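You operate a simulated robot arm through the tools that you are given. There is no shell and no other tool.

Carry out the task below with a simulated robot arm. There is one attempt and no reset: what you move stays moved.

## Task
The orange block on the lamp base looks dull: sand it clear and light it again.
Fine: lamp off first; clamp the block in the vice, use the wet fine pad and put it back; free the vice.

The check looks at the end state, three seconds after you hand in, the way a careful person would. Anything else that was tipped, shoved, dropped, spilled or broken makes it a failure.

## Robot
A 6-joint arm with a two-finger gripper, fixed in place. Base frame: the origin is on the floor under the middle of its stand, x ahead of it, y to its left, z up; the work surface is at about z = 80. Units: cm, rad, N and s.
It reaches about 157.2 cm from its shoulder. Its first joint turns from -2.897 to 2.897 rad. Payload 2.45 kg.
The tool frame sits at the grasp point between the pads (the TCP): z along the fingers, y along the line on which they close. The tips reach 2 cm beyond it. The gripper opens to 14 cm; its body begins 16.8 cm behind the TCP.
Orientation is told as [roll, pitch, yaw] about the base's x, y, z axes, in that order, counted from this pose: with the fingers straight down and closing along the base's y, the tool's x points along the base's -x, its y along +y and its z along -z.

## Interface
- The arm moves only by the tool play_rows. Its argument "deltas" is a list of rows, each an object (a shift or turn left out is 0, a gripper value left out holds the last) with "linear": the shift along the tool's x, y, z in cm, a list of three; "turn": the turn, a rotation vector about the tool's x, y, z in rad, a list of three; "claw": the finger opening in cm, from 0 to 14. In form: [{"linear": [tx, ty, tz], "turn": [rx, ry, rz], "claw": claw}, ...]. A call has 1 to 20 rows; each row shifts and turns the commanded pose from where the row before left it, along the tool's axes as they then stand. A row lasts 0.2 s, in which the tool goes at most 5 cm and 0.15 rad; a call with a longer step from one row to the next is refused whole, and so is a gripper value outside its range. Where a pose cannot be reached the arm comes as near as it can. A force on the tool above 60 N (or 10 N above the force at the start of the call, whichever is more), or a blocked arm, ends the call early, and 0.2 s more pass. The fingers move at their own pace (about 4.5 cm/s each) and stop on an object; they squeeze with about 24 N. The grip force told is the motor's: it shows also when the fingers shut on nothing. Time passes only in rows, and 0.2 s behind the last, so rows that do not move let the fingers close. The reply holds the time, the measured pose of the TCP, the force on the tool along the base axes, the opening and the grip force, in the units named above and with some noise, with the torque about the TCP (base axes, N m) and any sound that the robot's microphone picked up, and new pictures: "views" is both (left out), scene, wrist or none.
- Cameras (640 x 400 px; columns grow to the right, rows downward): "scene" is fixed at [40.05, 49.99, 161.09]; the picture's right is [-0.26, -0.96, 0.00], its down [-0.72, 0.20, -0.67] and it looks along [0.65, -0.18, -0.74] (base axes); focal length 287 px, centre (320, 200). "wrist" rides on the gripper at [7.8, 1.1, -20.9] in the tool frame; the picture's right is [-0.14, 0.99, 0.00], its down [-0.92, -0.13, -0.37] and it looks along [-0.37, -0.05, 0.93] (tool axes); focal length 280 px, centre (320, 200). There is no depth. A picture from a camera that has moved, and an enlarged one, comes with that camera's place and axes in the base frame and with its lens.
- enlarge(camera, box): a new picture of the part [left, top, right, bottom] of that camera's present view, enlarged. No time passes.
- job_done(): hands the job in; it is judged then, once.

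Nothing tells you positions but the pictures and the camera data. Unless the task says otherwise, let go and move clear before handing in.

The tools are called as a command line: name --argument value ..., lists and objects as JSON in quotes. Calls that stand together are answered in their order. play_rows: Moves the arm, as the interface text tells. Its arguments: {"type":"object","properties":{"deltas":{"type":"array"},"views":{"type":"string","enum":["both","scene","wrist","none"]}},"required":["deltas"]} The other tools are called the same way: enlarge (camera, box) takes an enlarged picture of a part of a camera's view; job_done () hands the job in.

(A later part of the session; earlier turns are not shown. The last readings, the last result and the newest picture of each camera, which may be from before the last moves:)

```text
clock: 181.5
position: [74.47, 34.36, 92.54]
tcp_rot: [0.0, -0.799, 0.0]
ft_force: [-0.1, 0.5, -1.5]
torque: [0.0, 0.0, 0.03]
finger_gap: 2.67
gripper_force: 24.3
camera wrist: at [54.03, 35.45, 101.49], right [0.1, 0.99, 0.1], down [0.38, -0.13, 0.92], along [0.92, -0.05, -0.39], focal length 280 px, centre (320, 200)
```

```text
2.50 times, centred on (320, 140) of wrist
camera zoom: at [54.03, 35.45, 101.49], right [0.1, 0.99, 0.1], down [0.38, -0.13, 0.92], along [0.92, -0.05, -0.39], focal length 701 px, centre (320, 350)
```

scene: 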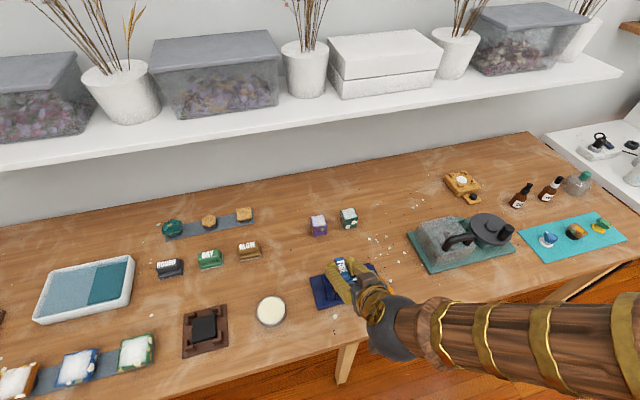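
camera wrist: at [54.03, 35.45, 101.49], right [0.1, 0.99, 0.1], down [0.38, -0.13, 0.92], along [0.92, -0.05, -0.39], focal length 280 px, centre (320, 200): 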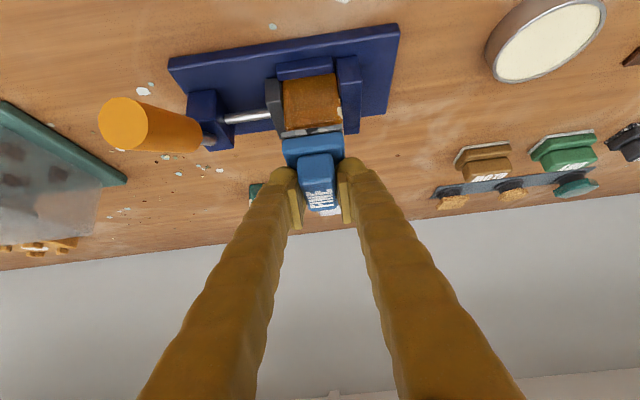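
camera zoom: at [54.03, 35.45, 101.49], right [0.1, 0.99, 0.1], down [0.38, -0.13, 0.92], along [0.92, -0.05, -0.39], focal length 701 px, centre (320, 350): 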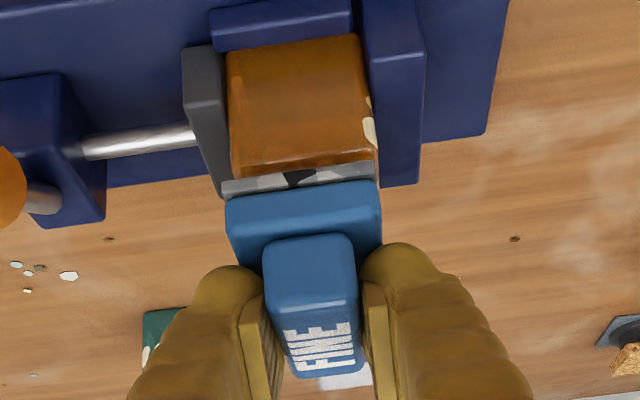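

play_rows --deltas '[{"linear": [0.215, 0, 0.209], "claw": 0}, {"linear": [0.215, 0, 0.209]}, {"linear": [0.108, 0, 0.105]}, {}]' --views "none"

play_rows --deltas '[{"linear": [0.108, 0, 0.105], "claw": 0}, {}]' --views "none"

play_rows --deltas '[{"linear": [0.108, 0, 0.105], "claw": 0}, {}]' --views "wrist"

enlarge --camera "wrist" --box '[230, 60, 410, 220]'

```text
clock: 182.5
position: [74.33, 34.34, 91.8]
tcp_rot: [0.002, -0.799, 0.0]
ft_force: [0.4, -0.2, -1.3]
torque: [0.0, -0.02, 0.0]
finger_gap: 2.68
gripper_force: 23.8
```

```text
clock: 183.1
position: [74.4, 34.52, 91.6]
tcp_rot: [0.001, -0.799, 0.002]
ft_force: [0.4, -0.6, -1.1]
torque: [0.0, 0.01, 0.04]
finger_gap: 2.68
gripper_force: 23.8
```

```text
clock: 183.7
position: [74.56, 34.53, 91.57]
tcp_rot: [-0.002, -0.798, 0.0]
ft_force: [0.3, -0.2, -1.6]
torque: [0.0, -0.04, -0.03]
finger_gap: 2.67
gripper_force: 24.2
camera wrist: at [54.04, 35.44, 100.42], right [0.1, 0.99, 0.1], down [0.38, -0.13, 0.92], along [0.92, -0.05, -0.39], focal length 280 px, centre (320, 200)
```

wrist: 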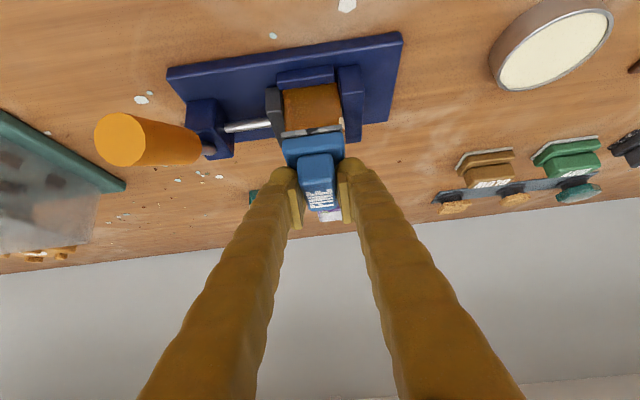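

```text
2.50 times, centred on (320, 140) of wrist
camera zoom: at [54.04, 35.44, 100.42], right [0.1, 0.99, 0.1], down [0.38, -0.13, 0.92], along [0.92, -0.05, -0.39], focal length 701 px, centre (320, 350)
```

zoom: 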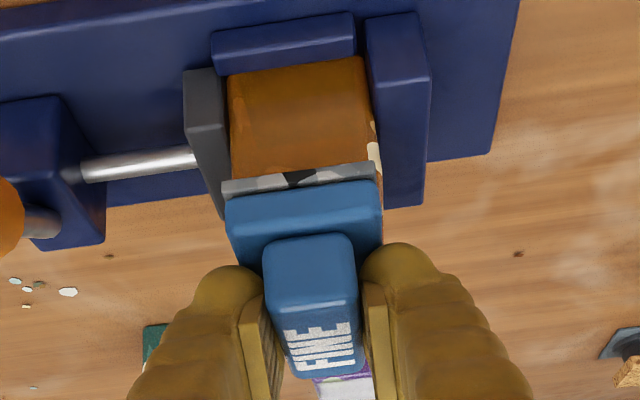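

Close now. Continuing in 1 mm steps until the pad just bears on the block.

play_rows --deltas '[{"linear": [0.108, 0, 0.105], "claw": 0}, {}]' --views "none"

play_rows --deltas '[{"linear": [0.108, 0, 0.105], "claw": 0}, {}]' --views "none"

play_rows --deltas '[{"linear": [0.108, 0, 0.105], "claw": 0}, {}]' --views "none"

```text
clock: 184.3
position: [74.42, 34.49, 91.28]
tcp_rot: [0.0, -0.799, 0.001]
ft_force: [-1.3, 0.5, 12.4]
torque: [0.01, 0.02, 0.01]
finger_gap: 2.66
gripper_force: 23.9
```

```text
clock: 184.9
position: [74.46, 34.38, 91.25]
tcp_rot: [-0.001, -0.801, 0.0]
ft_force: [-1.8, 2.1, 33.0]
torque: [0.05, -0.27, 0.02]
finger_gap: 2.68
gripper_force: 24.1
```

```text
clock: 185.5
position: [74.41, 34.42, 91.32]
tcp_rot: [-0.001, -0.804, -0.001]
ft_force: [1.9, 0.3, 8.8]
torque: [-0.02, 0.0, 0.01]
finger_gap: 2.68
gripper_force: 23.7
stopped in row 2: the force on the tool passed its limit at 61 N (the readings are from after the stop); the commanded pose is now the measured one
```

Light contact, about 9 N. Starting to sand with short strokes along y.

play_rows --deltas '[{"linear": [0, 0.4, 0], "claw": 0}, {"linear": [0, 0.4, 0]}, {"linear": [0, 0.4, 0]}, {"linear": [0, -0.4, 0]}, {"linear": [0, -0.4, 0]}, {"linear": [0, -0.4, 0]}, {"linear": [0, -0.4, 0]}, {"linear": [0, -0.4, 0]}, {"linear": [0, -0.4, 0]}, {"linear": [0, 0.4, 0]}, {"linear": [0, 0.4, 0]}, {"linear": [0, 0.4, 0]}, {"linear": [0, 0.4, 0]}, {"linear": [0, 0.4, 0]}, {"linear": [0, 0.4, 0]}, {"linear": [0, -0.4, 0]}, {"linear": [0, -0.4, 0]}, {"linear": [0, -0.4, 0]}]' --views "both"

enlarge --camera "wrist" --box '[230, 60, 410, 220]'

enlarge --camera "scene" --box '[290, 220, 400, 310]'

```text
clock: 189.3
position: [74.45, 34.44, 91.29]
tcp_rot: [0.002, -0.804, -0.001]
ft_force: [-0.2, 12.9, 36.2]
torque: [0.41, 0.02, 0.04]
finger_gap: 2.67
gripper_force: 23.6
camera wrist: at [54.15, 35.51, 100.14], right [0.09, 0.99, 0.1], down [0.37, -0.13, 0.92], along [0.92, -0.05, -0.38], focal length 280 px, centre (320, 200)
```

scene: 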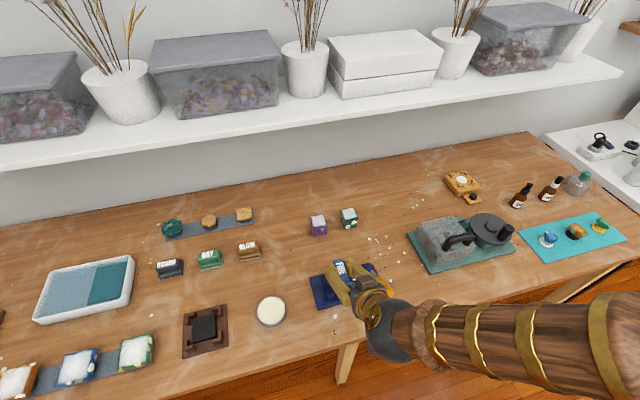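
wrist: 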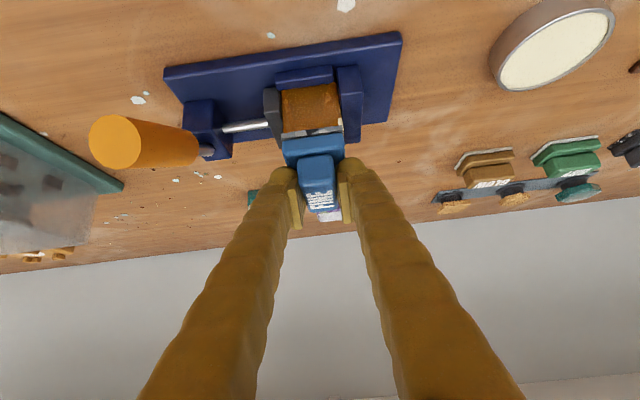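

```text
2.50 times, centred on (320, 140) of wrist
camera zoom: at [54.15, 35.51, 100.14], right [0.09, 0.99, 0.1], down [0.37, -0.13, 0.92], along [0.92, -0.05, -0.38], focal length 701 px, centre (320, 350)
```

zoom: 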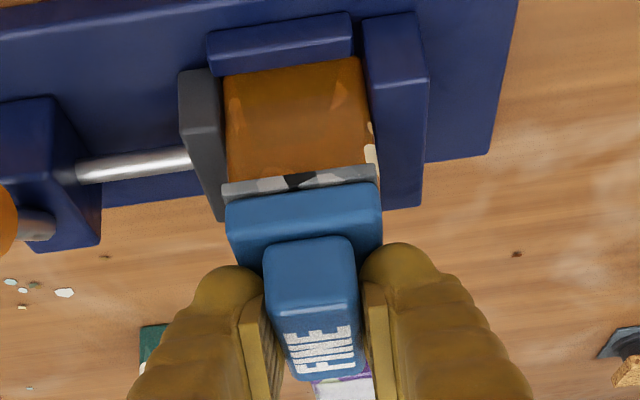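

```text
4.44 times, centred on (345, 265) of scene
camera zoom: at [40.05, 49.99, 161.09], right [-0.26, -0.96, 0.0], down [-0.72, 0.2, -0.67], along [0.65, -0.18, -0.74], focal length 1274 px, centre (209, -89)
```

zoom: 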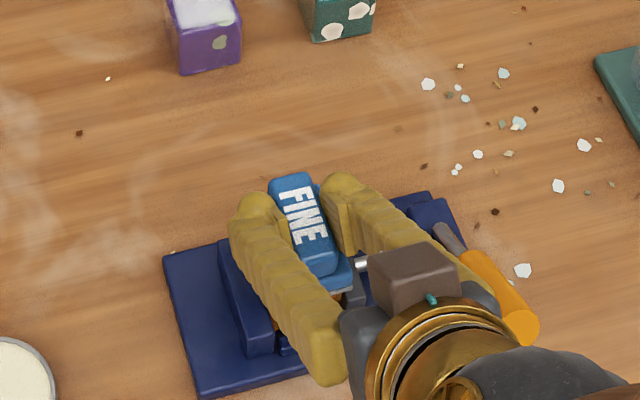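

Lifting to see how the face is doing.

play_rows --deltas '[{"linear": [-0.36, 0, -0.35], "claw": 0}, {"linear": [-1.08, 0, -1.05]}, {"linear": [-1.43, 0, -1.39]}, {"linear": [-1.43, 0, -1.39]}, {"linear": [-1.08, 0, -1.05]}, {}]' --views "wrist"

enlarge --camera "wrist" --box '[240, 0, 400, 110]'

enlarge --camera "scene" --box '[290, 220, 400, 310]'

```text
clock: 190.7
position: [74.52, 34.35, 98.71]
tcp_rot: [0.002, -0.804, 0.001]
ft_force: [-0.3, -0.1, -0.4]
torque: [-0.01, -0.01, 0.0]
finger_gap: 2.68
gripper_force: 24.0
camera wrist: at [54.07, 35.45, 107.63], right [0.09, 0.99, 0.1], down [0.38, -0.13, 0.92], along [0.92, -0.05, -0.38], focal length 280 px, centre (320, 200)
```

wrist: 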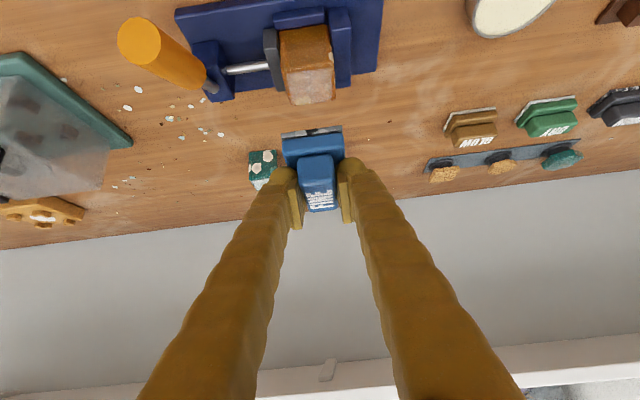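

```text
3.64 times, centred on (320, 55) of wrist
camera zoom: at [54.07, 35.45, 107.63], right [0.09, 0.99, 0.1], down [0.38, -0.13, 0.92], along [0.92, -0.05, -0.38], focal length 1020 px, centre (320, 727)
```

zoom: 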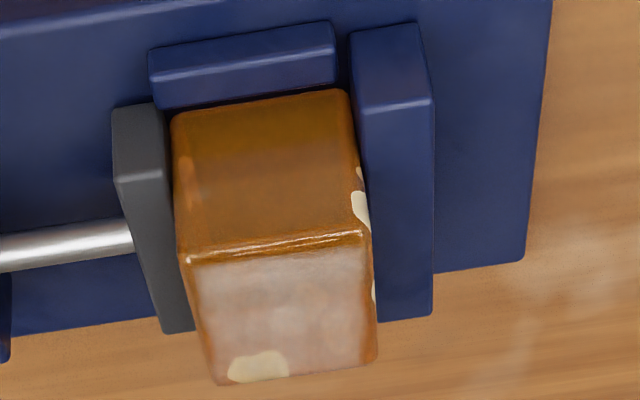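

```text
4.44 times, centred on (345, 265) of scene
camera zoom: at [40.05, 49.99, 161.09], right [-0.26, -0.96, 0.0], down [-0.72, 0.2, -0.67], along [0.65, -0.18, -0.74], focal length 1274 px, centre (209, -89)
```

zoom: 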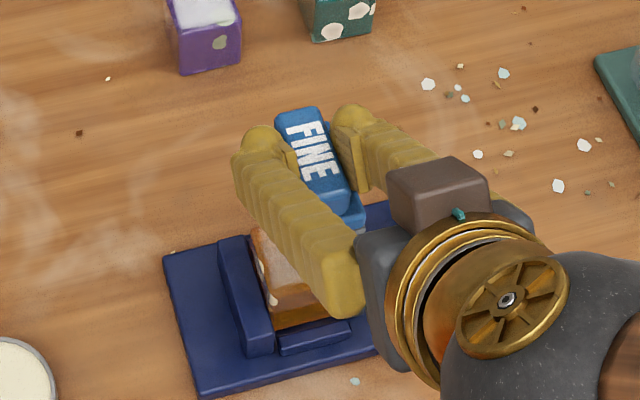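

It's working: the frost is fading and amber shows through. Going back down for more strokes.

play_rows --deltas '[{"linear": [1.08, 0, 1.05], "claw": 0}, {"linear": [1.43, 0, 1.39]}, {"linear": [1.43, 0, 1.39]}, {"linear": [0.72, 0, 0.7]}, {"linear": [0.36, 0, 0.35]}, {}]' --views "none"

play_rows --deltas '[{"linear": [0.108, 0, 0.105], "claw": 0}, {"linear": [0.072, 0, 0.07]}, {}]' --views "none"

```text
clock: 192.1
position: [74.43, 34.36, 91.74]
tcp_rot: [0.001, -0.803, -0.001]
ft_force: [-1.1, 0.1, -1.6]
torque: [0.0, -0.01, -0.01]
finger_gap: 2.66
gripper_force: 24.1
```

```text
clock: 192.9
position: [74.58, 34.43, 91.33]
tcp_rot: [0.001, -0.801, 0.0]
ft_force: [-0.4, -0.1, -1.8]
torque: [0.0, 0.01, 0.05]
finger_gap: 2.66
gripper_force: 24.4
```

play_rows --deltas '[{"linear": [0.072, 0, 0.07], "claw": 0}, {}]' --views "none"

play_rows --deltas '[{"linear": [0.036, 0, 0.035], "claw": 0}, {}]' --views "none"

```text
clock: 193.5
position: [74.53, 34.22, 91.4]
tcp_rot: [0.0, -0.803, 0.0]
ft_force: [-0.3, 0.0, -0.9]
torque: [0.01, 0.0, 0.01]
finger_gap: 2.68
gripper_force: 24.2
```

```text
clock: 194.1
position: [74.49, 34.48, 91.4]
tcp_rot: [0.0, -0.803, 0.0]
ft_force: [0.7, -0.4, 4.0]
torque: [-0.03, 0.06, -0.01]
finger_gap: 2.67
gripper_force: 23.6
```

play_rows --deltas '[{"linear": [0.029, 0, 0.028], "claw": 0}, {"linear": [0, 0.4, 0]}, {"linear": [0, 0.4, 0]}, {"linear": [0, 0.4, 0]}, {"linear": [0, -0.4, 0]}, {"linear": [0, -0.4, 0]}, {"linear": [0, -0.4, 0]}, {"linear": [0, -0.4, 0]}, {"linear": [0, -0.4, 0]}, {"linear": [0, -0.4, 0]}, {"linear": [0, 0.4, 0]}, {"linear": [0, 0.4, 0]}, {"linear": [0, 0.4, 0]}, {"linear": [0, 0.4, 0]}, {"linear": [0, 0.4, 0]}, {"linear": [0, 0.4, 0]}, {"linear": [0, -0.4, 0]}, {"linear": [0, -0.4, 0]}, {"linear": [0, -0.4, 0]}, {}]' --views "none"

play_rows --deltas '[{"linear": [0, 0.4, 0], "claw": 0}, {"linear": [0, 0.4, 0]}, {"linear": [0, 0.4, 0]}, {"linear": [0, -0.4, 0]}, {"linear": [0, -0.4, 0]}, {"linear": [0, -0.4, 0]}, {"linear": [0, -0.4, 0]}, {"linear": [0, -0.4, 0]}, {"linear": [0, -0.4, 0]}, {"linear": [0, 0.4, 0]}, {"linear": [0, 0.4, 0]}, {"linear": [0, 0.4, 0]}, {"linear": [0, 0.4, 0]}, {"linear": [0, 0.4, 0]}, {"linear": [0, 0.4, 0]}, {"linear": [0, -0.4, 0]}, {"linear": [0, -0.4, 0]}, {"linear": [0, -0.4, 0]}, {}]' --views "wrist"

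enlarge --camera "wrist" --box '[230, 60, 410, 220]'

```text
clock: 198.3
position: [74.54, 34.5, 91.29]
tcp_rot: [0.002, -0.803, -0.002]
ft_force: [-0.8, 8.0, 21.1]
torque: [0.22, 0.02, 0.0]
finger_gap: 2.68
gripper_force: 24.0
```

```text
clock: 202.3
position: [74.6, 34.48, 91.33]
tcp_rot: [0.0, -0.804, 0.001]
ft_force: [-1.4, 4.1, 13.2]
torque: [0.14, 0.1, 0.0]
finger_gap: 2.67
gripper_force: 23.8
camera wrist: at [54.11, 35.5, 100.19], right [0.09, 0.99, 0.1], down [0.38, -0.13, 0.92], along [0.92, -0.05, -0.38], focal length 280 px, centre (320, 200)
```

wrist: 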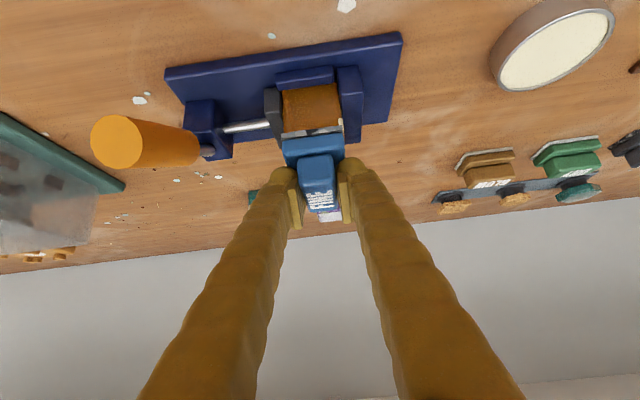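

```text
2.50 times, centred on (320, 140) of wrist
camera zoom: at [54.11, 35.5, 100.19], right [0.09, 0.99, 0.1], down [0.38, -0.13, 0.92], along [0.92, -0.05, -0.38], focal length 701 px, centre (320, 350)
```

zoom: 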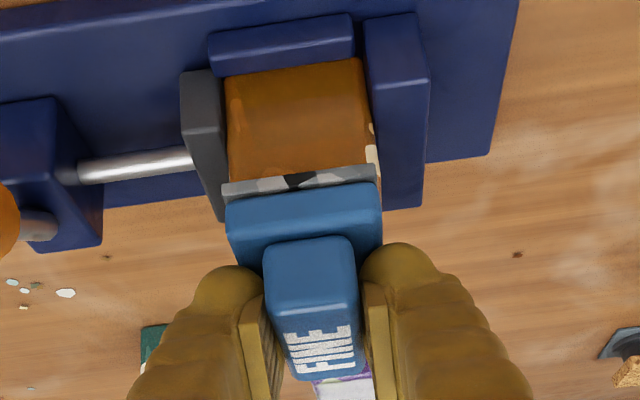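

play_rows --deltas '[{"linear": [-0.36, 0, -0.35], "claw": 0}, {"linear": [-1.08, 0, -1.05]}, {"linear": [-1.43, 0, -1.39]}, {"linear": [-1.43, 0, -1.39]}, {"linear": [-1.08, 0, -1.05]}, {}]' --views "wrist"

enlarge --camera "wrist" --box '[240, 0, 400, 110]'

```text
clock: 203.7
position: [74.55, 34.41, 98.78]
tcp_rot: [0.001, -0.804, -0.001]
ft_force: [0.7, -0.3, -1.1]
torque: [0.02, 0.01, -0.04]
finger_gap: 2.64
gripper_force: 23.8
camera wrist: at [54.18, 35.46, 107.63], right [0.09, 0.99, 0.1], down [0.38, -0.13, 0.92], along [0.92, -0.05, -0.38], focal length 280 px, centre (320, 200)
```

wrist: 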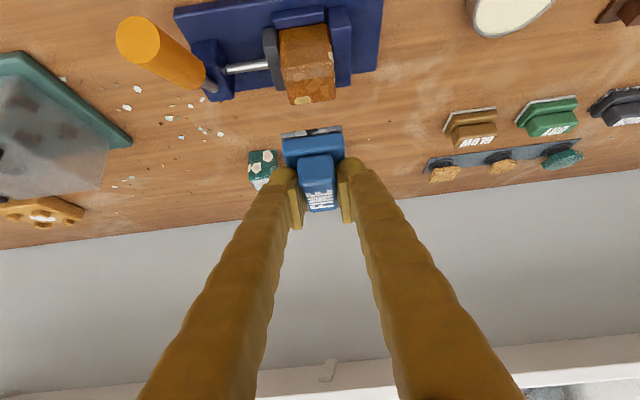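

```text
3.64 times, centred on (320, 55) of wrist
camera zoom: at [54.18, 35.46, 107.63], right [0.09, 0.99, 0.1], down [0.38, -0.13, 0.92], along [0.92, -0.05, -0.38], focal length 1020 px, centre (320, 727)
```

zoom: 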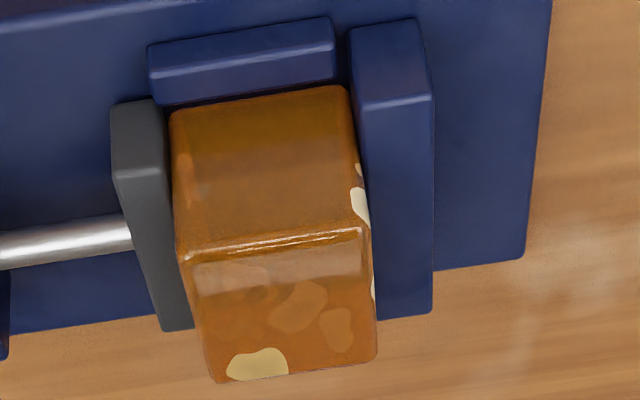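

Nearly clear, with only a faint haze left near the front edge. A couple more sets of strokes, shifted slightly toward the front.

play_rows --deltas '[{"linear": [1.43, 0, 0.69], "claw": 0}, {"linear": [1.43, 0, 1.39]}, {"linear": [1.43, 0, 1.39]}, {"linear": [0.72, 0, 0.7]}, {"linear": [0.36, 0, 0.35]}, {}]' --views "none"

play_rows --deltas '[{"linear": [0.108, 0, 0.105], "claw": 0}, {}]' --views "none"

```text
clock: 205.1
position: [74.08, 34.36, 91.69]
tcp_rot: [-0.001, -0.803, -0.001]
ft_force: [0.9, -0.3, -0.2]
torque: [-0.01, 0.04, 0.01]
finger_gap: 2.67
gripper_force: 24.5
```

```text
clock: 205.7
position: [74.02, 34.4, 91.5]
tcp_rot: [0.001, -0.803, 0.0]
ft_force: [-0.1, -0.2, -0.4]
torque: [-0.01, 0.01, 0.0]
finger_gap: 2.66
gripper_force: 24.4
```

play_rows --deltas '[{"linear": [0.086, 0, 0.084], "claw": 0}, {}]' --views "none"

play_rows --deltas '[{"linear": [0.058, 0, 0.056], "claw": 0}, {}]' --views "none"

```text
clock: 206.3
position: [73.91, 34.45, 91.6]
tcp_rot: [0.001, -0.801, 0.0]
ft_force: [0.7, 0.0, 0.6]
torque: [-0.04, 0.02, -0.01]
finger_gap: 2.67
gripper_force: 24.1
```

```text
clock: 206.9
position: [74.0, 34.43, 91.48]
tcp_rot: [-0.001, -0.805, 0.0]
ft_force: [-0.4, -0.9, 0.3]
torque: [0.0, 0.01, 0.01]
finger_gap: 2.67
gripper_force: 23.8
```

play_rows --deltas '[{"linear": [0.043, 0, 0.042], "claw": 0}, {}]' --views "none"

play_rows --deltas '[{"linear": [0.029, 0, 0.028], "claw": 0}, {"linear": [0, 0.4, 0]}, {"linear": [0, 0.4, 0]}, {"linear": [0, 0.4, 0]}, {"linear": [0, -0.4, 0]}, {"linear": [0, -0.4, 0]}, {"linear": [0, -0.4, 0]}, {"linear": [0, -0.4, 0]}, {"linear": [0, -0.4, 0]}, {"linear": [0, -0.4, 0]}, {"linear": [0, 0.4, 0]}, {"linear": [0, 0.4, 0]}, {"linear": [0, 0.4, 0]}, {"linear": [0, 0.4, 0]}, {"linear": [0, 0.4, 0]}, {"linear": [0, 0.4, 0]}, {"linear": [0, -0.4, 0]}, {"linear": [0, -0.4, 0]}, {"linear": [0, -0.4, 0]}, {}]' --views "none"

play_rows --deltas '[{"linear": [-0.3, 0.4, 0.3], "claw": 0}, {"linear": [0, 0.4, 0]}, {"linear": [0, 0.4, 0]}, {"linear": [0, -0.4, 0]}, {"linear": [0, -0.4, 0]}, {"linear": [0, -0.4, 0]}, {"linear": [0, -0.4, 0]}, {"linear": [0, -0.4, 0]}, {"linear": [0, -0.4, 0]}, {"linear": [0, 0.4, 0]}, {"linear": [0, 0.4, 0]}, {"linear": [0, 0.4, 0]}, {"linear": [0, 0.4, 0]}, {"linear": [0, 0.4, 0]}, {"linear": [0, 0.4, 0]}, {"linear": [0, -0.4, 0]}, {"linear": [0, -0.4, 0]}, {"linear": [0, -0.4, 0]}, {}]' --views "none"

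play_rows --deltas '[{"linear": [-0.36, 0, -0.35], "claw": 0}, {"linear": [-1.08, 0, -1.05]}, {"linear": [-1.43, 0, -1.39]}, {"linear": [-1.43, 0, -1.39]}, {"linear": [-1.08, 0, -1.05]}, {}]' --views "wrist"

enlarge --camera "wrist" --box '[240, 0, 400, 110]'

```text
clock: 207.5
position: [74.0, 34.42, 91.36]
tcp_rot: [0.0, -0.804, 0.0]
ft_force: [-0.1, 0.2, 4.5]
torque: [0.0, 0.06, 0.02]
finger_gap: 2.67
gripper_force: 24.2
```

```text
clock: 211.7
position: [74.07, 34.4, 91.24]
tcp_rot: [-0.001, -0.803, 0.001]
ft_force: [-0.9, 5.5, 15.0]
torque: [0.1, -0.01, 0.01]
finger_gap: 2.66
gripper_force: 23.8
```

```text
clock: 215.7
position: [74.54, 34.56, 91.27]
tcp_rot: [0.0, -0.805, 0.0]
ft_force: [-0.2, 3.1, 5.5]
torque: [0.06, 0.07, 0.03]
finger_gap: 2.69
gripper_force: 23.8
```

```text
clock: 217.1
position: [74.54, 34.3, 98.82]
tcp_rot: [-0.001, -0.803, 0.0]
ft_force: [-0.7, 0.7, -0.4]
torque: [-0.03, -0.02, 0.02]
finger_gap: 2.67
gripper_force: 24.3
camera wrist: at [54.05, 35.44, 107.72], right [0.09, 0.99, 0.1], down [0.37, -0.13, 0.92], along [0.92, -0.05, -0.38], focal length 280 px, centre (320, 200)
```

wrist: 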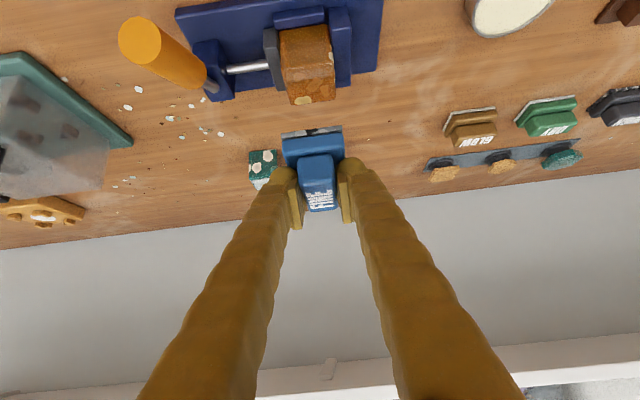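

```text
3.64 times, centred on (320, 55) of wrist
camera zoom: at [54.05, 35.44, 107.72], right [0.09, 0.99, 0.1], down [0.37, -0.13, 0.92], along [0.92, -0.05, -0.38], focal length 1020 px, centre (320, 727)
```

zoom: 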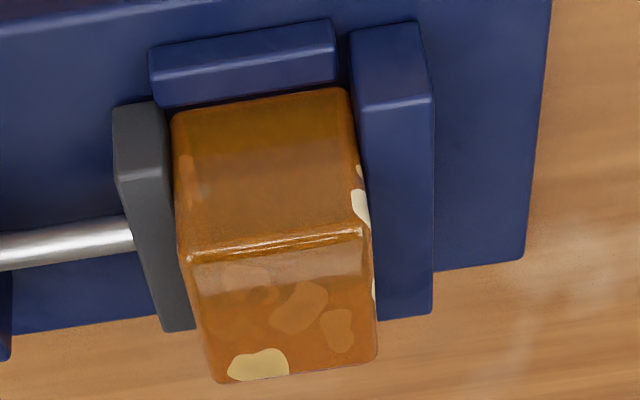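

The face is clear amber now. Next I'll take the pad back to its place: rotate to the original orientation above and move over.

play_rows --deltas '[{"linear": [-0.72, 0, -0.7], "claw": 0}, {"linear": [-1.43, 0, -1.39], "turn": [-0.0402, 0, -0.039]}, {"turn": [-0.0805, 0, -0.0782]}, {"turn": [-0.0805, 0, -0.0782]}, {"turn": [-0.0805, 0, -0.0782]}, {"turn": [-0.0805, 0, -0.0782]}, {"turn": [-0.0805, 0, -0.0782]}, {"turn": [-0.0805, 0, -0.0782]}, {"turn": [-0.0805, 0, -0.0782]}, {"turn": [-0.0805, 0, -0.0782]}, {"turn": [-0.0805, 0, -0.0782]}, {"turn": [-0.0805, 0, -0.0782]}, {"turn": [-0.0805, 0, -0.0782]}, {"turn": [-0.0805, 0, -0.0782]}, {"turn": [-0.0805, 0, -0.0782]}, {"turn": [-0.0403, 0, -0.0392]}, {}]' --views "both"

enlarge --camera "scene" --box '[300, 230, 396, 310]'

```text
clock: 220.7
position: [73.49, 35.08, 101.1]
tcp_rot: [-0.017, -0.782, 0.438]
ft_force: [-0.2, -0.5, -0.5]
torque: [0.0, 0.01, 0.0]
finger_gap: 2.66
gripper_force: 23.9
out of reach, approached as far as the arm can: row 6, 7, 8, 9, 10, 11, 12, 13, 14, 15, 16
camera wrist: at [54.6, 27.76, 110.37], right [-0.32, 0.94, 0.09], down [0.41, 0.06, 0.91], along [0.85, 0.33, -0.4], focal length 280 px, centre (320, 200)
```

scene: 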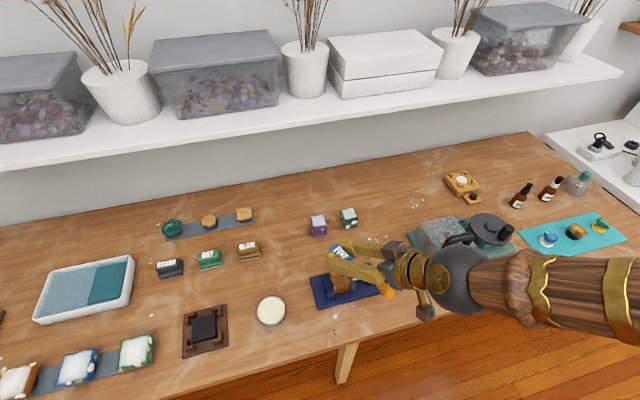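
wrist: 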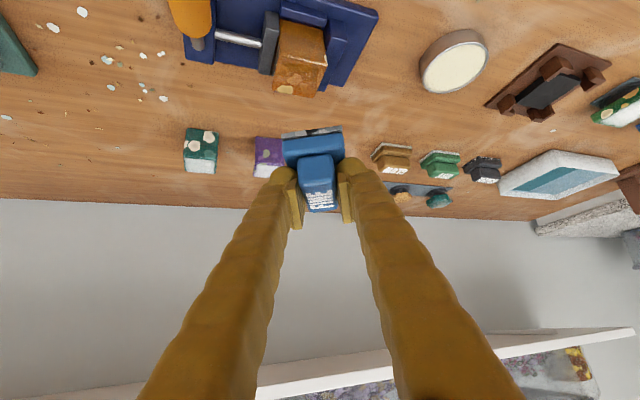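

```text
5.00 times, centred on (348, 270) of scene
camera zoom: at [40.05, 49.99, 161.09], right [-0.26, -0.96, 0.0], down [-0.72, 0.2, -0.67], along [0.65, -0.18, -0.74], focal length 1433 px, centre (180, -150)
```

zoom: 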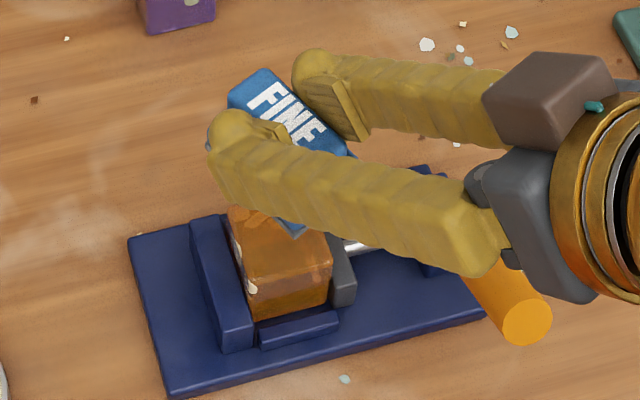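

The rotation ran into a wrist alignment limit at this tilt. Tilting the pad in the air does no harm, so I'll reduce the tilt first and then rotate.

play_rows --deltas '[{"turn": [0, 0.1, 0], "claw": 0}, {"turn": [0, 0.1, 0]}, {"turn": [0, 0.1, 0]}, {"turn": [0, 0.1, 0]}, {}]' --views "none"

```text
clock: 221.9
position: [74.06, 34.18, 100.69]
tcp_rot: [0.042, -0.547, 0.485]
ft_force: [0.1, 0.0, -0.5]
torque: [-0.02, 0.0, 0.01]
finger_gap: 2.67
gripper_force: 24.1
out of reach, approached as far as the arm can: row 2, 3, 4
```

play_rows --deltas '[{"turn": [0, 0.08, 0], "claw": 0}, {"turn": [0, 0.08, 0]}, {"turn": [0, 0.08, 0]}, {}]' --views "none"

```text
clock: 222.9
position: [74.3, 31.3, 98.12]
tcp_rot: [0.105, -0.336, 0.493]
ft_force: [-0.4, -0.2, -0.6]
torque: [0.02, 0.02, -0.02]
finger_gap: 2.68
gripper_force: 24.3
out of reach, approached as far as the arm can: row 1, 2, 3
```

play_rows --deltas '[{"turn": [0.04, 0, 0.115], "claw": 0}, {"turn": [0.04, 0, 0.115]}, {"turn": [0.04, 0, 0.115]}, {"turn": [0.04, 0, 0.115]}, {}]' --views "wrist"

```text
clock: 224.1
position: [73.97, 30.75, 96.53]
tcp_rot: [0.176, -0.323, 0.227]
ft_force: [0.0, -0.3, -0.7]
torque: [-0.02, 0.01, -0.03]
finger_gap: 2.66
gripper_force: 24.2
out of reach, approached as far as the arm can: row 1, 2, 3, 4
camera wrist: at [60.99, 25.02, 113.7], right [-0.15, 0.97, 0.21], down [0.79, -0.01, 0.62], along [0.6, 0.25, -0.76], focal length 280 px, centre (320, 200)
```

wrist: 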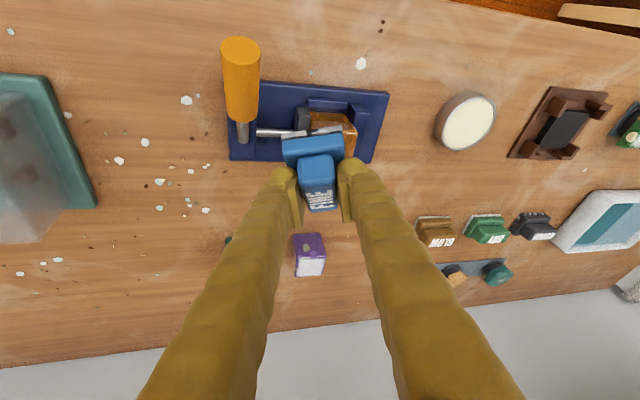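

I worked out the cause: the wrist flipped through its alignment point and the forearm-roll joint sits near its limit. Turning the other way (further positive) should now be free, so I'm testing gently.

play_rows --deltas '[{"linear": [0.3, 0, -1.0], "turn": [-0.0317, 0.0166, -0.0934], "claw": 0}, {"turn": [-0.0317, 0.0166, -0.0934]}, {"turn": [-0.0317, 0.0166, -0.0934]}, {}]' --views "none"

```text
clock: 225.1
position: [73.44, 30.44, 97.37]
tcp_rot: [0.175, -0.324, 0.526]
ft_force: [-1.4, -0.2, -0.9]
torque: [0.0, -0.02, -0.01]
finger_gap: 2.67
gripper_force: 23.1
```

That's free. Continuing to yaw +90° while rising a little.

play_rows --deltas '[{"linear": [-0.127, 0.066, -0.374], "turn": [-0.0317, 0.0166, -0.0934], "claw": 0}, {"linear": [-0.127, 0.066, -0.374], "turn": [-0.0317, 0.0166, -0.0934]}, {"linear": [-0.127, 0.066, -0.374], "turn": [-0.0317, 0.0166, -0.0934]}, {"linear": [-0.127, 0.066, -0.374], "turn": [-0.0317, 0.0166, -0.0934]}, {"linear": [-0.127, 0.066, -0.374], "turn": [-0.0317, 0.0166, -0.0934]}, {}]' --views "none"

play_rows --deltas '[{"linear": [-0.127, 0.066, -0.374], "turn": [-0.0317, 0.0166, -0.0934], "claw": 0}, {"linear": [-0.127, 0.066, -0.374], "turn": [-0.0317, 0.0166, -0.0934]}, {"linear": [-0.127, 0.066, -0.374], "turn": [-0.0317, 0.0166, -0.0934]}, {"linear": [-0.127, 0.066, -0.374], "turn": [-0.0317, 0.0166, -0.0934]}, {"linear": [-0.127, 0.066, -0.374], "turn": [-0.0317, 0.0166, -0.0934]}, {}]' --views "both"

```text
clock: 226.5
position: [73.47, 30.43, 99.35]
tcp_rot: [0.177, -0.323, 1.029]
ft_force: [-0.9, 0.1, -0.6]
torque: [0.04, 0.0, 0.04]
finger_gap: 2.66
gripper_force: 24.1
```

```text
clock: 227.9
position: [73.46, 30.55, 101.41]
tcp_rot: [0.175, -0.323, 1.53]
ft_force: [-0.2, 0.1, -0.7]
torque: [-0.01, -0.01, 0.02]
finger_gap: 2.65
gripper_force: 24.0
camera wrist: at [75.48, 16.36, 118.54], right [-0.97, 0.12, 0.21], down [0.22, 0.76, 0.62], along [-0.09, 0.64, -0.76], focal length 280 px, centre (320, 200)
```

scene: 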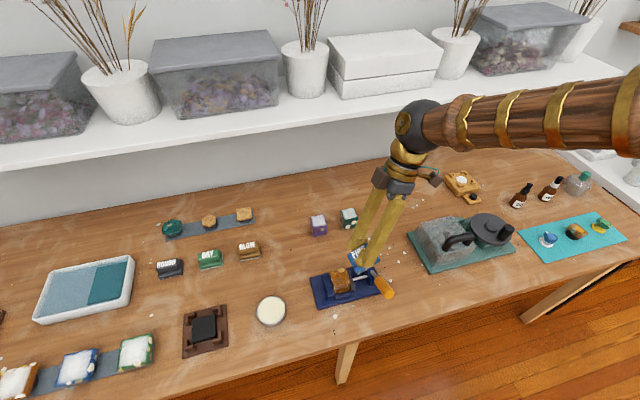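
wrist: 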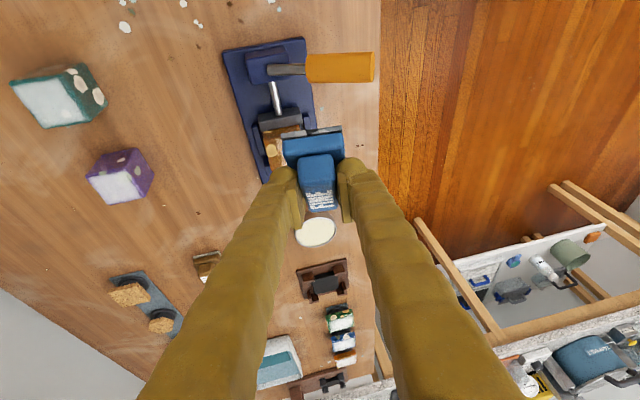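

Now levelling the roll and restoring the 46° tilt so the pad hangs flat again.

play_rows --deltas '[{"turn": [0.0875, 0, 0], "claw": 0}, {"turn": [0.0875, 0, 0]}, {"turn": [0, -0.119, 0]}, {"turn": [0, -0.119, 0]}, {"turn": [0, -0.119, 0]}, {"turn": [0, -0.119, 0]}, {"turn": [-0.0294, 0, -0.0286]}, {}]' --views "both"

enlarge --camera "scene" --box '[300, 230, 396, 310]'

```text
clock: 229.7
position: [73.33, 30.43, 101.38]
tcp_rot: [0.002, -0.799, 1.568]
ft_force: [-0.9, 0.5, -1.3]
torque: [0.04, -0.03, 0.0]
finger_gap: 2.67
gripper_force: 24.1
camera wrist: at [72.34, 10.01, 110.26], right [-0.99, 0.1, 0.1], down [0.13, 0.38, 0.92], along [0.05, 0.92, -0.39], focal length 280 px, centre (320, 200)
```

scene: 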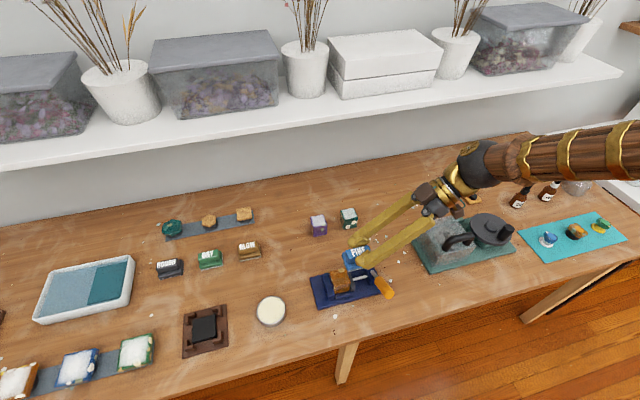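
wrist: 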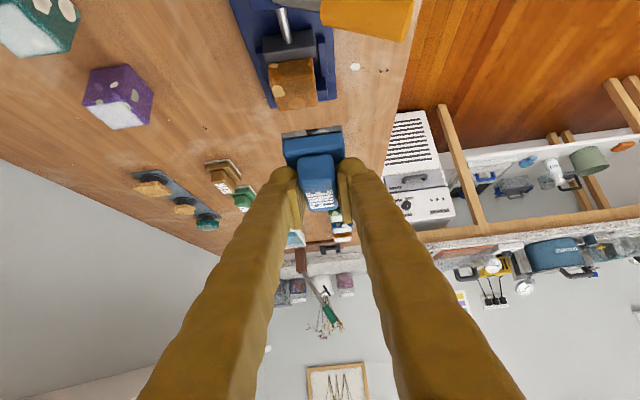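

```text
5.00 times, centred on (348, 270) of scene
camera zoom: at [40.05, 49.99, 161.09], right [-0.26, -0.96, 0.0], down [-0.72, 0.2, -0.67], along [0.65, -0.18, -0.74], focal length 1433 px, centre (180, -150)
```

zoom: 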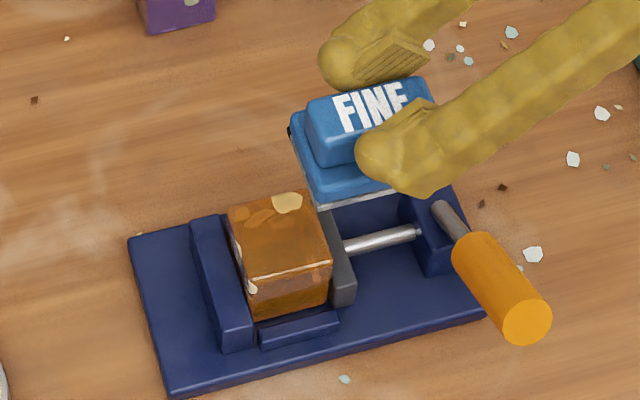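

The sanded face is clear and glossy. Carrying the pad to its home position.

play_rows --deltas '[{"linear": [-0.3, -0.95, 0.72], "claw": 0}, {"linear": [-0.6, -1.9, 1.45]}, {"linear": [-0.65, -2.08, 1.59]}, {"linear": [-0.65, -2.08, 1.59]}, {"linear": [-0.65, -2.08, 1.59]}, {"linear": [-0.65, -2.08, 1.59]}, {"linear": [-0.65, -2.08, 1.59]}, {"linear": [-0.65, -2.08, 1.59]}, {"linear": [-0.65, -2.08, 1.59]}, {"linear": [-0.65, -2.08, 1.59]}, {"linear": [-0.37, -1.36, 0.96]}, {}]' --views "both"

enlarge --camera "scene" --box '[230, 190, 350, 270]'

enlarge --camera "wrist" --box '[230, 80, 410, 240]'

```text
clock: 232.3
position: [94.36, 46.4, 94.84]
tcp_rot: [0.001, -0.8, 1.566]
ft_force: [0.4, 0.2, -0.6]
torque: [0.0, 0.01, -0.01]
finger_gap: 2.64
gripper_force: 24.4
camera wrist: at [93.26, 25.87, 103.85], right [-0.99, 0.1, 0.1], down [0.13, 0.38, 0.92], along [0.05, 0.92, -0.39], focal length 280 px, centre (320, 200)
```

scene: 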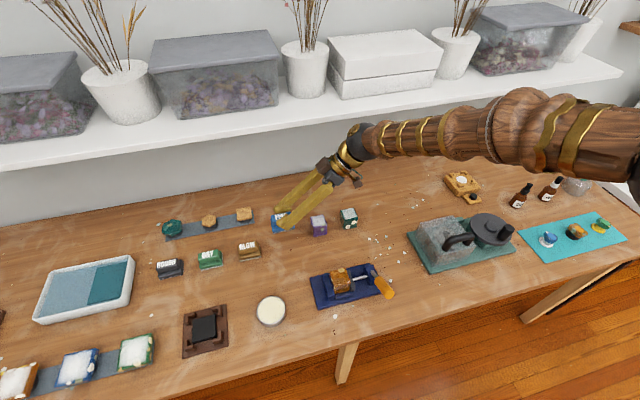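
wrist: 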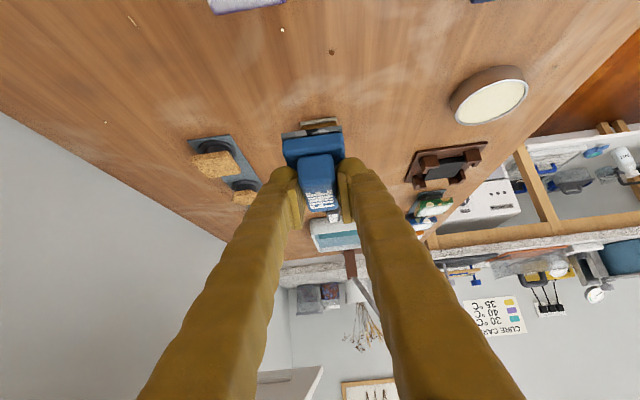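

```text
5.00 times, centred on (290, 230) of scene
camera zoom: at [40.05, 49.99, 161.09], right [-0.26, -0.96, 0.0], down [-0.72, 0.2, -0.67], along [0.65, -0.18, -0.74], focal length 1433 px, centre (470, 50)
```

zoom: 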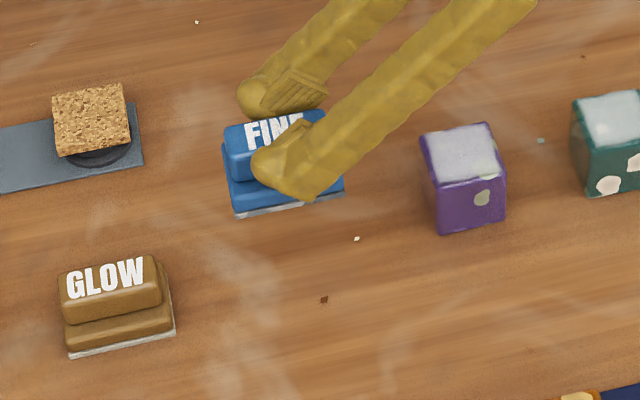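

```text
2.50 times, centred on (320, 160) of wrist
camera zoom: at [93.26, 25.87, 103.85], right [-0.99, 0.1, 0.1], down [0.13, 0.38, 0.92], along [0.05, 0.92, -0.39], focal length 701 px, centre (320, 300)
```

zoom: 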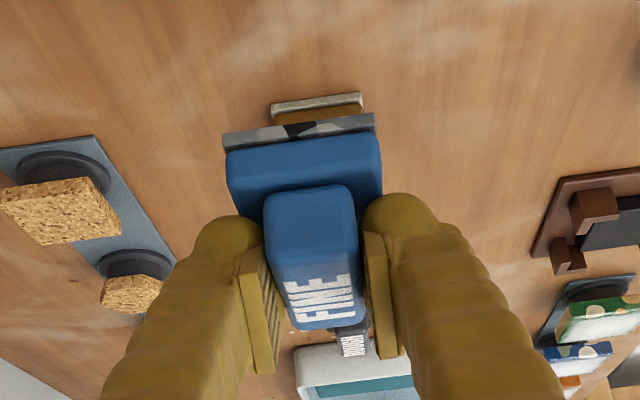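

Directly above its home spot. Lowering.

play_rows --deltas '[{"linear": [0.72, 0.14, 0.7], "claw": 0}, {"linear": [1.43, 0.14, 1.39]}, {"linear": [1.43, 0, 1.39]}, {"linear": [1.43, 0, 1.39]}, {"linear": [0.9, 0, 0.87]}, {"linear": [0.5, 0, 0.49]}, {}]' --views "none"

play_rows --deltas '[{"linear": [0.215, 0, 0.209], "claw": 0}, {"linear": [0.215, 0, 0.209]}, {}]' --views "both"

enlarge --camera "scene" --box '[250, 200, 330, 260]'

```text
clock: 233.9
position: [94.03, 46.23, 86.1]
tcp_rot: [0.002, -0.8, 1.567]
ft_force: [0.4, 1.1, -1.1]
torque: [-0.02, -0.01, -0.03]
finger_gap: 2.65
gripper_force: 23.8
```

```text
clock: 234.7
position: [94.12, 46.34, 85.35]
tcp_rot: [0.002, -0.799, 1.567]
ft_force: [0.4, 0.4, -1.0]
torque: [0.0, 0.0, -0.01]
finger_gap: 2.68
gripper_force: 24.6
camera wrist: at [92.95, 25.84, 94.32], right [-0.99, 0.1, 0.1], down [0.13, 0.38, 0.92], along [0.05, 0.92, -0.39], focal length 280 px, centre (320, 200)
```

scene: 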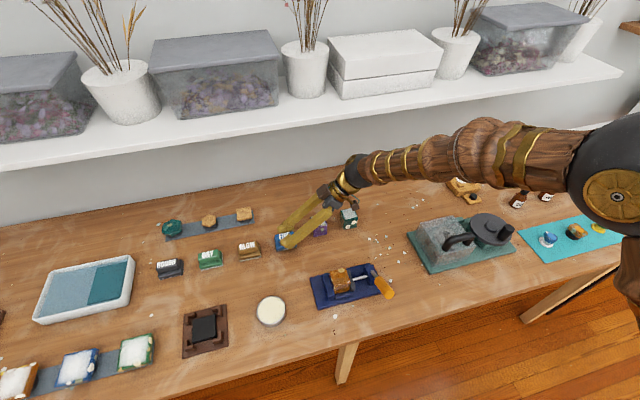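
wrist: 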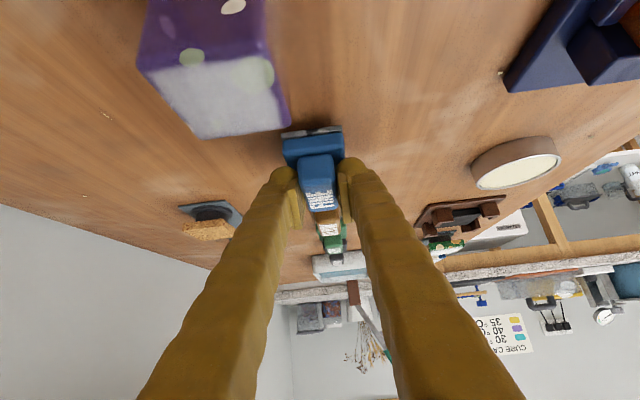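

```text
6.67 times, centred on (290, 230) of scene
camera zoom: at [40.05, 49.99, 161.09], right [-0.26, -0.96, 0.0], down [-0.72, 0.2, -0.67], along [0.65, -0.18, -0.74], focal length 1911 px, centre (520, 0)
```

zoom: 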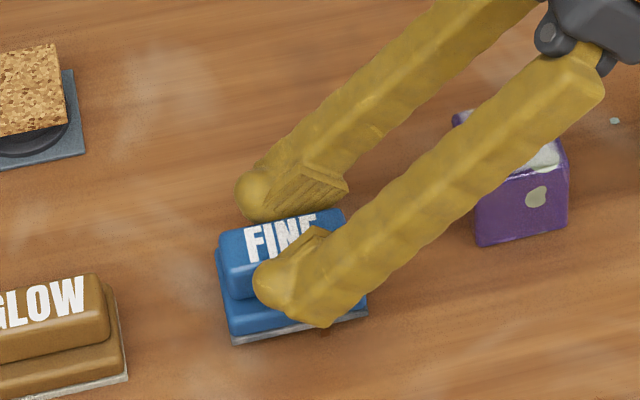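

play_rows --deltas '[{"linear": [0.215, 0, 0.209], "claw": 0}, {"linear": [0.144, 0, 0.139]}, {}]' --views "none"

play_rows --deltas '[{"linear": [0.108, 0, 0.105], "claw": 0}, {}]' --views "none"

play_rows --deltas '[{"linear": [0.072, 0, 0.07], "claw": 0}, {}]' --views "none"

```text
clock: 235.5
position: [94.0, 46.32, 84.83]
tcp_rot: [0.001, -0.8, 1.567]
ft_force: [0.0, 0.6, -0.8]
torque: [-0.01, 0.02, 0.0]
finger_gap: 2.67
gripper_force: 23.5
```

```text
clock: 236.1
position: [93.97, 46.29, 84.85]
tcp_rot: [0.002, -0.802, 1.567]
ft_force: [-0.3, -0.5, -0.4]
torque: [0.02, 0.03, -0.03]
finger_gap: 2.66
gripper_force: 24.2
```

```text
clock: 236.7
position: [94.01, 46.41, 84.72]
tcp_rot: [0.001, -0.8, 1.567]
ft_force: [-0.1, 0.1, -1.4]
torque: [-0.01, -0.01, -0.02]
finger_gap: 2.66
gripper_force: 24.1
```

play_rows --deltas '[{"linear": [0.072, 0, 0.07], "claw": 0}, {}]' --views "none"

play_rows --deltas '[{"linear": [0.072, 0, 0.07], "claw": 0}, {}]' --views "none"

play_rows --deltas '[{"linear": [0.072, 0, 0.07], "claw": 0}, {}]' --views "none"

```text
clock: 237.3
position: [94.05, 46.35, 84.5]
tcp_rot: [0.001, -0.799, 1.568]
ft_force: [-0.6, 0.2, -1.0]
torque: [-0.01, -0.01, 0.0]
finger_gap: 2.67
gripper_force: 24.1
```

```text
clock: 237.9
position: [94.05, 46.37, 84.36]
tcp_rot: [-0.001, -0.8, 1.568]
ft_force: [-0.5, -1.1, 5.3]
torque: [-0.22, -0.01, -0.05]
finger_gap: 2.66
gripper_force: 23.7
```

```text
clock: 238.5
position: [93.95, 46.3, 84.4]
tcp_rot: [0.0, -0.801, 1.569]
ft_force: [-1.6, -1.6, 20.1]
torque: [-0.14, 0.02, -0.01]
finger_gap: 2.67
gripper_force: 24.1
```

The pad is down on the table. Opening the fingers and backing out along their axis.

play_rows --deltas '[{"linear": [-0.05, 0, -0.05], "claw": 0}, {"claw": 3.5}, {"claw": 4.5}, {"claw": 5.6}, {"claw": 5.6}, {"linear": [-0.14, 0, -0.14]}, {"linear": [0, 0, -0.8]}, {"linear": [0, 0, -1.5]}, {"linear": [0, 0, -2.5]}, {"linear": [0, 0, -3]}, {"linear": [0, 0, -3]}, {}]' --views "both"

enlarge --camera "scene" --box '[250, 200, 330, 260]'

enlarge --camera "wrist" --box '[250, 60, 410, 190]'

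```text
clock: 241.1
position: [93.94, 38.55, 92.14]
tcp_rot: [0.0, -0.8, 1.567]
ft_force: [-0.4, 0.4, 0.1]
torque: [-0.01, 0.0, 0.01]
finger_gap: 5.57
gripper_force: 0.0
camera wrist: at [92.9, 18.1, 101.11], right [-0.99, 0.1, 0.1], down [0.13, 0.38, 0.92], along [0.05, 0.92, -0.39], focal length 280 px, centre (320, 200)
```

scene: 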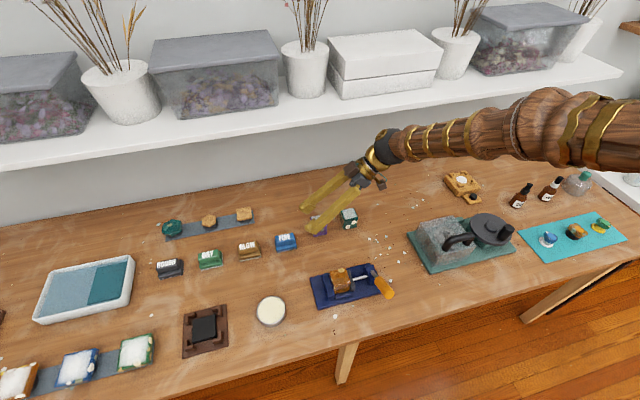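
wrist: 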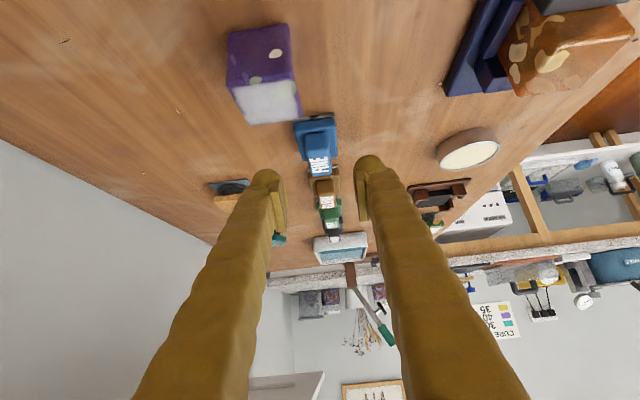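

```text
6.67 times, centred on (290, 230) of scene
camera zoom: at [40.05, 49.99, 161.09], right [-0.26, -0.96, 0.0], down [-0.72, 0.2, -0.67], along [0.65, -0.18, -0.74], focal length 1911 px, centre (520, 0)
```

zoom: 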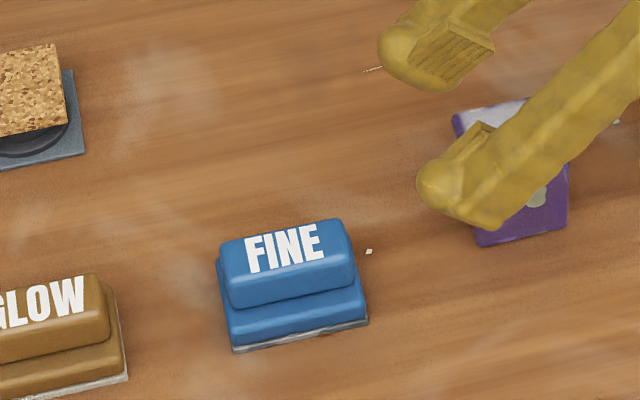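

```text
3.08 times, centred on (330, 125) of wrist
camera zoom: at [92.9, 18.1, 101.11], right [-0.99, 0.1, 0.1], down [0.13, 0.38, 0.92], along [0.05, 0.92, -0.39], focal length 863 px, centre (289, 431)
```

zoom: 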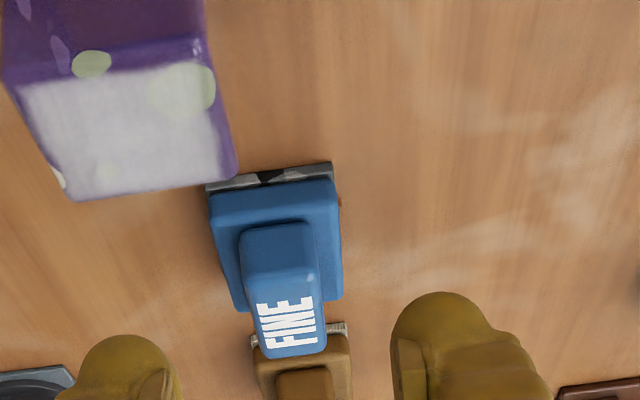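

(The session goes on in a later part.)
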